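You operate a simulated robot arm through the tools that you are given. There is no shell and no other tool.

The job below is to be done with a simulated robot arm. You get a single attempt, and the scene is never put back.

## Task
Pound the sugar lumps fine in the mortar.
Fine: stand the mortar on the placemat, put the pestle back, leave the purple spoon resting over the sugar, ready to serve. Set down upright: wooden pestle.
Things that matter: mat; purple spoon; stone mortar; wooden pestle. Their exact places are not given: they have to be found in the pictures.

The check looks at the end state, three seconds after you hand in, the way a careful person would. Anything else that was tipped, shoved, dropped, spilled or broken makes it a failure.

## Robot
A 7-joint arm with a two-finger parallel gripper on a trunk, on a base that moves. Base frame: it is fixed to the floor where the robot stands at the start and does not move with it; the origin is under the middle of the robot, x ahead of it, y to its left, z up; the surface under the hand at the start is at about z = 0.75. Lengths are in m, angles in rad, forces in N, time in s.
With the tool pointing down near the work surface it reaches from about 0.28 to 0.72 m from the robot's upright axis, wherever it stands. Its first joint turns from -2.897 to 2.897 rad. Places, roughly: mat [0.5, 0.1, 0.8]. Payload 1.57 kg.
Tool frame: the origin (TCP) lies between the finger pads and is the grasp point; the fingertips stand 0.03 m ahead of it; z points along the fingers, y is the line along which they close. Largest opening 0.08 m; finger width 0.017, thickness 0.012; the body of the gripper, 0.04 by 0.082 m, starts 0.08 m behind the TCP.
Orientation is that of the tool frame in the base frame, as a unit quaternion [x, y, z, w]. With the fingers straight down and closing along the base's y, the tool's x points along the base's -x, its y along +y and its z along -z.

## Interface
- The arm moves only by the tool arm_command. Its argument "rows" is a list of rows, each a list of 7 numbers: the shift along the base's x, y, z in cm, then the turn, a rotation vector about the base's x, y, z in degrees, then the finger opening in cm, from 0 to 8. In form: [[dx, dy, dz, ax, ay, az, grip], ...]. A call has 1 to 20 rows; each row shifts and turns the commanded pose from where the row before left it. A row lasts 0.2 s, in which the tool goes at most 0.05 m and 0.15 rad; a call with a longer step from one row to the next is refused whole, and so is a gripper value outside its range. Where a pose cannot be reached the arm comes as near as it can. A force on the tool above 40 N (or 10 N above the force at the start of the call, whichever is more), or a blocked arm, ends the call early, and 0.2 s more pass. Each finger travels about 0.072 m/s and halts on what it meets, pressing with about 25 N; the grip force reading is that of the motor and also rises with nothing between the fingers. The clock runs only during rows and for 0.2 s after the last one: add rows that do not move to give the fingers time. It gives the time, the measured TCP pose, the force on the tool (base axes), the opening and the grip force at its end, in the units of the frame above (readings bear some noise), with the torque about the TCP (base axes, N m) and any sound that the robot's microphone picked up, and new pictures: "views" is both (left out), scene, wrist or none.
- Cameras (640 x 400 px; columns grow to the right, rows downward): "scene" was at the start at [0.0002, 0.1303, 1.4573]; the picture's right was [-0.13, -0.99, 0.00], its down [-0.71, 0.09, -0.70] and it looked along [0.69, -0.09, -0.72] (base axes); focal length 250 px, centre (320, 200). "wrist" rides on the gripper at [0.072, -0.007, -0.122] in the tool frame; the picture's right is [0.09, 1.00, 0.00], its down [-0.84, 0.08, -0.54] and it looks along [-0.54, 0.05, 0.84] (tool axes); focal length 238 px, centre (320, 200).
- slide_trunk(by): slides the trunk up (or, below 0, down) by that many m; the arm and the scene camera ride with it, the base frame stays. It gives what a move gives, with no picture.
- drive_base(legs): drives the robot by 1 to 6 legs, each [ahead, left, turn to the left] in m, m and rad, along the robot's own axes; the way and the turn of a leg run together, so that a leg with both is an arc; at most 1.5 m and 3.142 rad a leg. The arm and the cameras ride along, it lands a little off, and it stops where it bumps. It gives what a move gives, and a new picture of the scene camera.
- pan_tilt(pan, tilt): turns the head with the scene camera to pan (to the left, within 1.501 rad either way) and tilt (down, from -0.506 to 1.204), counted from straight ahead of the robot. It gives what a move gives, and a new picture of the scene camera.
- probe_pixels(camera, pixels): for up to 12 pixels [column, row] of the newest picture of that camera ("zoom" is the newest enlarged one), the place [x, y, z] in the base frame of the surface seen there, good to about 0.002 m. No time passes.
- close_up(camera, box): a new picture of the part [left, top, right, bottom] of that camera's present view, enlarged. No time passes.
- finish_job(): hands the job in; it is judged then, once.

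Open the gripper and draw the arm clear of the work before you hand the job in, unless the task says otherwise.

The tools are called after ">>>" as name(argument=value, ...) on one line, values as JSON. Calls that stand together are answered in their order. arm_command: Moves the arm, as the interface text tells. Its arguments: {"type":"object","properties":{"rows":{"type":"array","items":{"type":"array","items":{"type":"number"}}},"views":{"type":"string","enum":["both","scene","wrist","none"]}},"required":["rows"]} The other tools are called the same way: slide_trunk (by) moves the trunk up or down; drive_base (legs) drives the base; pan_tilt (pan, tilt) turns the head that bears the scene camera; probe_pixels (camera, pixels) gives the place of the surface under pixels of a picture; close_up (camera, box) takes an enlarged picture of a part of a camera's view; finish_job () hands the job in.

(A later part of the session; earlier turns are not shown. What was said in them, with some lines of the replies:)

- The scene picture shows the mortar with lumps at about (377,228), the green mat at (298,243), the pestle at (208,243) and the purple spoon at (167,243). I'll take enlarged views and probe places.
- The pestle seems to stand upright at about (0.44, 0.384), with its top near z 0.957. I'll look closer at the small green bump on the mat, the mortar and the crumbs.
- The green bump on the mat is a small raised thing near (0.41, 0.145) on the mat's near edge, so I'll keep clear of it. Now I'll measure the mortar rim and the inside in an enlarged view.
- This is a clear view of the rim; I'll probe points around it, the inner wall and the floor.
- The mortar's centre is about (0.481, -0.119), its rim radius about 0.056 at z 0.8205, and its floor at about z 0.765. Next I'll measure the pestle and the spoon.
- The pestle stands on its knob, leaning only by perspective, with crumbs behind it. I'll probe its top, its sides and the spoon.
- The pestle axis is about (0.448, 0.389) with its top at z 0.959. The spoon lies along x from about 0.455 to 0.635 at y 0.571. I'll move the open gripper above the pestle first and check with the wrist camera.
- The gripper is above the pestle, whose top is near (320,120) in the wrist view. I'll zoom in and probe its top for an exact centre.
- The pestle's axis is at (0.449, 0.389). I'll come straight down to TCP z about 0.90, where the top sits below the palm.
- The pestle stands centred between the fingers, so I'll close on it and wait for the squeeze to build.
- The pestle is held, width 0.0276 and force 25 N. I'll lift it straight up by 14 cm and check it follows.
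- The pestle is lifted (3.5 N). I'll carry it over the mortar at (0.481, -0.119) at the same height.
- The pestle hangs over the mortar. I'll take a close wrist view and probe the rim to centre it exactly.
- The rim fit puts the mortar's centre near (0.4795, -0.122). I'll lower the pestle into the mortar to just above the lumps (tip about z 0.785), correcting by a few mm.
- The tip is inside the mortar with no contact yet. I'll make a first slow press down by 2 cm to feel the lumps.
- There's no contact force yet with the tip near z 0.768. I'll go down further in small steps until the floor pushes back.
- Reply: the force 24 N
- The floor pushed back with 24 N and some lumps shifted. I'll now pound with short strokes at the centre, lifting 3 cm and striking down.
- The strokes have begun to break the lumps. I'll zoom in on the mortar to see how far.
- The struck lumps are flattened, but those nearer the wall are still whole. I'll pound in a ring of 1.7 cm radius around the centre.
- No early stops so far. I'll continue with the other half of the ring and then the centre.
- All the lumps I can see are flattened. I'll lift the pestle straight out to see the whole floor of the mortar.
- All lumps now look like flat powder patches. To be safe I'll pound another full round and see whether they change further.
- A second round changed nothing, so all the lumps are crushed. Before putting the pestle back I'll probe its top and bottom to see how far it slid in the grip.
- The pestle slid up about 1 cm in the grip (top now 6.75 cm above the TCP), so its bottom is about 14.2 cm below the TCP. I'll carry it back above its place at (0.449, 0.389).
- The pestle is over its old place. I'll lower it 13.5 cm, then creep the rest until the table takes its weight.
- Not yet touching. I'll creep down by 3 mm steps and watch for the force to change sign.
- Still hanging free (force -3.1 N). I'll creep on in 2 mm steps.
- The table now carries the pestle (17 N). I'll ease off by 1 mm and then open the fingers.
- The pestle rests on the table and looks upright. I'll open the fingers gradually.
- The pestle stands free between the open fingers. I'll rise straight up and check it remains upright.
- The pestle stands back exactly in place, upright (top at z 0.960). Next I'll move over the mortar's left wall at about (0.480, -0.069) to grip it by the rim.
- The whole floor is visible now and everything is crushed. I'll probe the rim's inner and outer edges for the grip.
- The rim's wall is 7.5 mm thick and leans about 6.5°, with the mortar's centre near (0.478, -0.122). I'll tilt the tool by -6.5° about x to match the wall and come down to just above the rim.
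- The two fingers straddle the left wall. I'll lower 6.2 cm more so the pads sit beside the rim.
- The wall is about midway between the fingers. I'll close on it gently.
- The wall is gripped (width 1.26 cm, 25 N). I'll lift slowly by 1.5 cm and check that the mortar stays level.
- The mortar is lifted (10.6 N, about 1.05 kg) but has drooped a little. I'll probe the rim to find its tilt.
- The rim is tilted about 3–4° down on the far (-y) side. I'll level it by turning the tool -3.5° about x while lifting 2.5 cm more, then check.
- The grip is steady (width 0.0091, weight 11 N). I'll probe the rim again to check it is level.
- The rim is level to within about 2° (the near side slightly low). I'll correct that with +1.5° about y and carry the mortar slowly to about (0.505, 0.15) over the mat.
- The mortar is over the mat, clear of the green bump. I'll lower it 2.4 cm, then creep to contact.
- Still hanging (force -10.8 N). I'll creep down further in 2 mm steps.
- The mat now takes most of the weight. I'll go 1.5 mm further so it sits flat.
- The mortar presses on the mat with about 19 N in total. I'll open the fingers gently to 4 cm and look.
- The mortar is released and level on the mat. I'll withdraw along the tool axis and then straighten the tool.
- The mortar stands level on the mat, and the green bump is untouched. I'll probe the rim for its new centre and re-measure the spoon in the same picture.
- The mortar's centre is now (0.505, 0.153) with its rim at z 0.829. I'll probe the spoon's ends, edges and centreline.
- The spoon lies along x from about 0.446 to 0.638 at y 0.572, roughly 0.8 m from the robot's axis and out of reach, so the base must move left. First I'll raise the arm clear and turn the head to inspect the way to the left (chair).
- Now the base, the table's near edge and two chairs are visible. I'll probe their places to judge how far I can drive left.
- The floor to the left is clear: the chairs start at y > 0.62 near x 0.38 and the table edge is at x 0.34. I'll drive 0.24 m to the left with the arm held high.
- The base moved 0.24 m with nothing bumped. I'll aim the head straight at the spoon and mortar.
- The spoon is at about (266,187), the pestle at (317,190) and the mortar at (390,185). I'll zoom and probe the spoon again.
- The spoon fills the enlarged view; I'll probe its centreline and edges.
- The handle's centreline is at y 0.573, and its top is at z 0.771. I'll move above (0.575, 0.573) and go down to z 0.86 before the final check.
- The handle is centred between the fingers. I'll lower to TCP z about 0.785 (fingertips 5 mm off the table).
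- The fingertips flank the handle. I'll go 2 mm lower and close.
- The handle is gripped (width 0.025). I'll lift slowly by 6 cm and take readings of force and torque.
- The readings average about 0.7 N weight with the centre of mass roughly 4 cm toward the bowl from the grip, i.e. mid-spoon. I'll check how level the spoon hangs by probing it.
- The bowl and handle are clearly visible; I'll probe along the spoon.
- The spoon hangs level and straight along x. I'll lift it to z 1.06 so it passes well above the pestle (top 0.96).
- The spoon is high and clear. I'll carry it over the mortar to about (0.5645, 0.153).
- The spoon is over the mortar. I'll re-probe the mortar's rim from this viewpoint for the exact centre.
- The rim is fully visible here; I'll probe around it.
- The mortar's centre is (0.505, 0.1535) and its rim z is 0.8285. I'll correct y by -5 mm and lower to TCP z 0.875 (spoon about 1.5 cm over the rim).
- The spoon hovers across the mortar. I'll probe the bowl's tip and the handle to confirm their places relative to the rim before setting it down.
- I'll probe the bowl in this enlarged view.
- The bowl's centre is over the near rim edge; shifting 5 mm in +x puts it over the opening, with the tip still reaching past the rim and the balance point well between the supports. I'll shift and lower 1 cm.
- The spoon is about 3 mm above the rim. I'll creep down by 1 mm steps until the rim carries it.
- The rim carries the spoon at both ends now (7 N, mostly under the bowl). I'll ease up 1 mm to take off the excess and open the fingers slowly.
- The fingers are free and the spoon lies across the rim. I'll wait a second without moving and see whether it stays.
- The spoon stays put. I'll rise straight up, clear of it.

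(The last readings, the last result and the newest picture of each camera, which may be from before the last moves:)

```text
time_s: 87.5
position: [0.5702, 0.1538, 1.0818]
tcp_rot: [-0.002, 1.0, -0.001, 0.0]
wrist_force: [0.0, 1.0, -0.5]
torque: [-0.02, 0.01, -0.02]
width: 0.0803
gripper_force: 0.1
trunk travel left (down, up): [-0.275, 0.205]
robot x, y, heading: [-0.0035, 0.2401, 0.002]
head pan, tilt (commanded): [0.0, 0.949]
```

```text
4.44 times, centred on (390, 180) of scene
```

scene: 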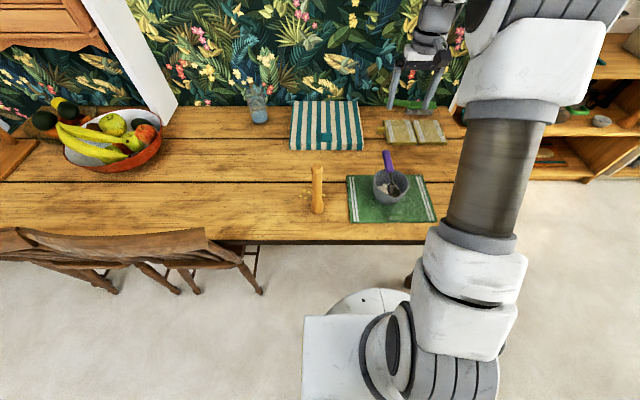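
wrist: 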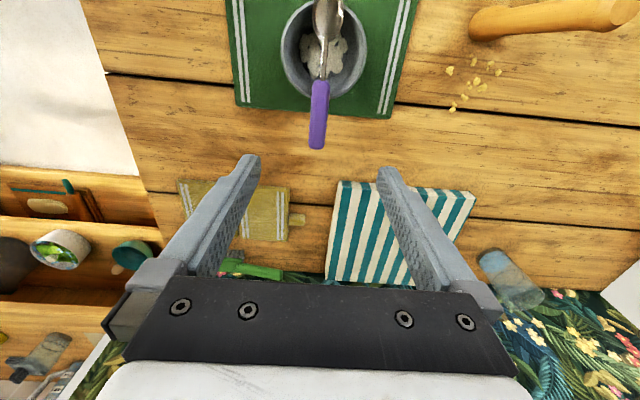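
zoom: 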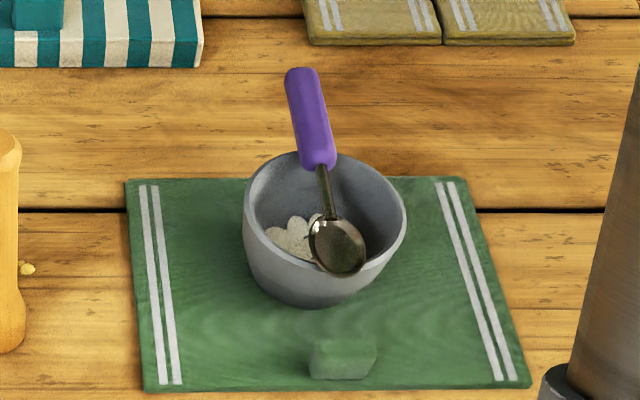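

The spoon lies across the mortar with its bowl over the sugar, and the pestle stands. I'll probe the spoon's height at both ends and pull the arm back clear.

>>> probe_pixels(camera="zoom", pixels=[[300, 72], [308, 110], [316, 155], [325, 200], [340, 240], [345, 272], [311, 240], [364, 245]])

>>> arm_command(rows=[[-2, 0.5, 3, 0, 0, 0, 8], [-3.5, 1, 2.5, 0, 0, 0, 8], [-3.5, 1, 2, 0, 0, 0, 8], [-3.5, 1, 2, 0, 0, 0, 8], [-3.5, 1, 1, 0, 0, 0, 8], [-3, 0.5, 0, 0, 0, 0, 8], [0, 0, 0, 0, 0, 0, 8], [0, 0, 0, 0, 0, 0, 8]], views="both")

>>> close_up(camera="scene", box=[280, 130, 440, 240])

```text
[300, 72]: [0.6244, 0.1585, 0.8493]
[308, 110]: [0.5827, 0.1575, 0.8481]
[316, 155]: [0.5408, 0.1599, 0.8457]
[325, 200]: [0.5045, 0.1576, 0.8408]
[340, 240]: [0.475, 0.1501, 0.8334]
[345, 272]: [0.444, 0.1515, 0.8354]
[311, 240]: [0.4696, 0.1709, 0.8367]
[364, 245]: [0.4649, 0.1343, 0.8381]
```

```text
time_s: 89.3
position: [0.3798, 0.204, 1.1862]
tcp_rot: [-0.001, 1.0, -0.001, 0.0]
wrist_force: [1.2, 0.3, -0.7]
torque: [0.0, 0.03, 0.03]
width: 0.08
gripper_force: 0.1
trunk travel left (down, up): [-0.275, 0.205]
robot x, y, heading: [0.0002, 0.2397, 0.005]
head pan, tilt (commanded): [0.0, 0.949]
```

scene: 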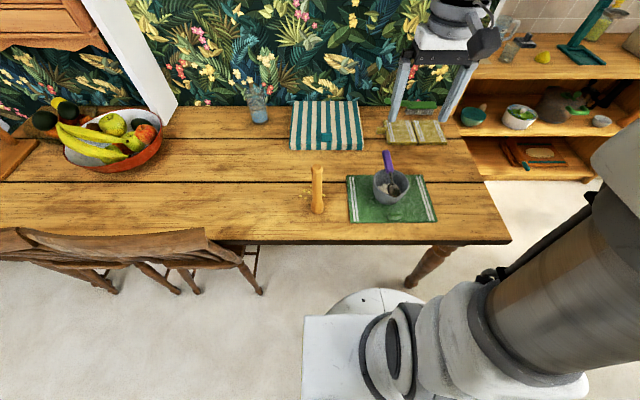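
wrist: 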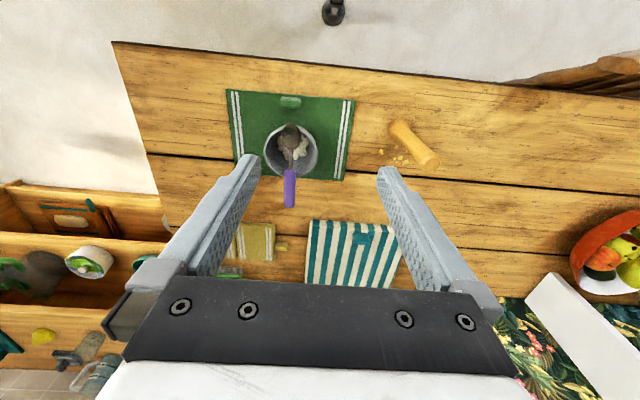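

```text
3.64 times, centred on (360, 185) of scene
```

zoom: 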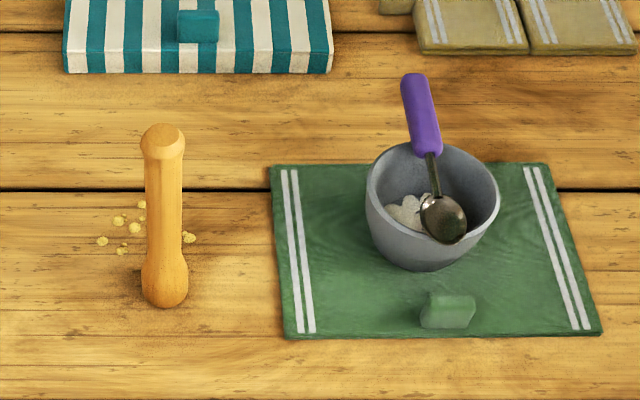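

The end state looks right:
- The sugar is crushed flat in the mortar, which stands level on the mat.
- The pestle is upright in its old place.
- The spoon rests across the rim with its bowl over the sugar.
- The gripper is open and clear of the work.

I'm handing in.

>>> finish_job()

```text
The job is handed in.
```

I pounded the sugar in the mortar and handed the job in. I don't have the check's result yet.

- **Sugar:** every lump I could see in the mortar was crushed flat. A second round of pounding changed nothing further.
- **Mortar:** it stands level near the middle of the placemat. I kept it clear of the small green bump at the mat's near edge.
- **Pestle:** it is back upright on the spot it came from, to within a few millimetres.
- **Spoon:** it rests across the mortar's rim with its bowl over the sugar and the handle pointing away from the robot. I read "resting over the sugar" as lying across the top, not standing in the bowl. It had not moved when I last checked.

I drove the base about 0.24 m to the left to reach the spoon and left it there. The arm is open and clear of the table, and I saw nothing bumped, spilled or knocked over.
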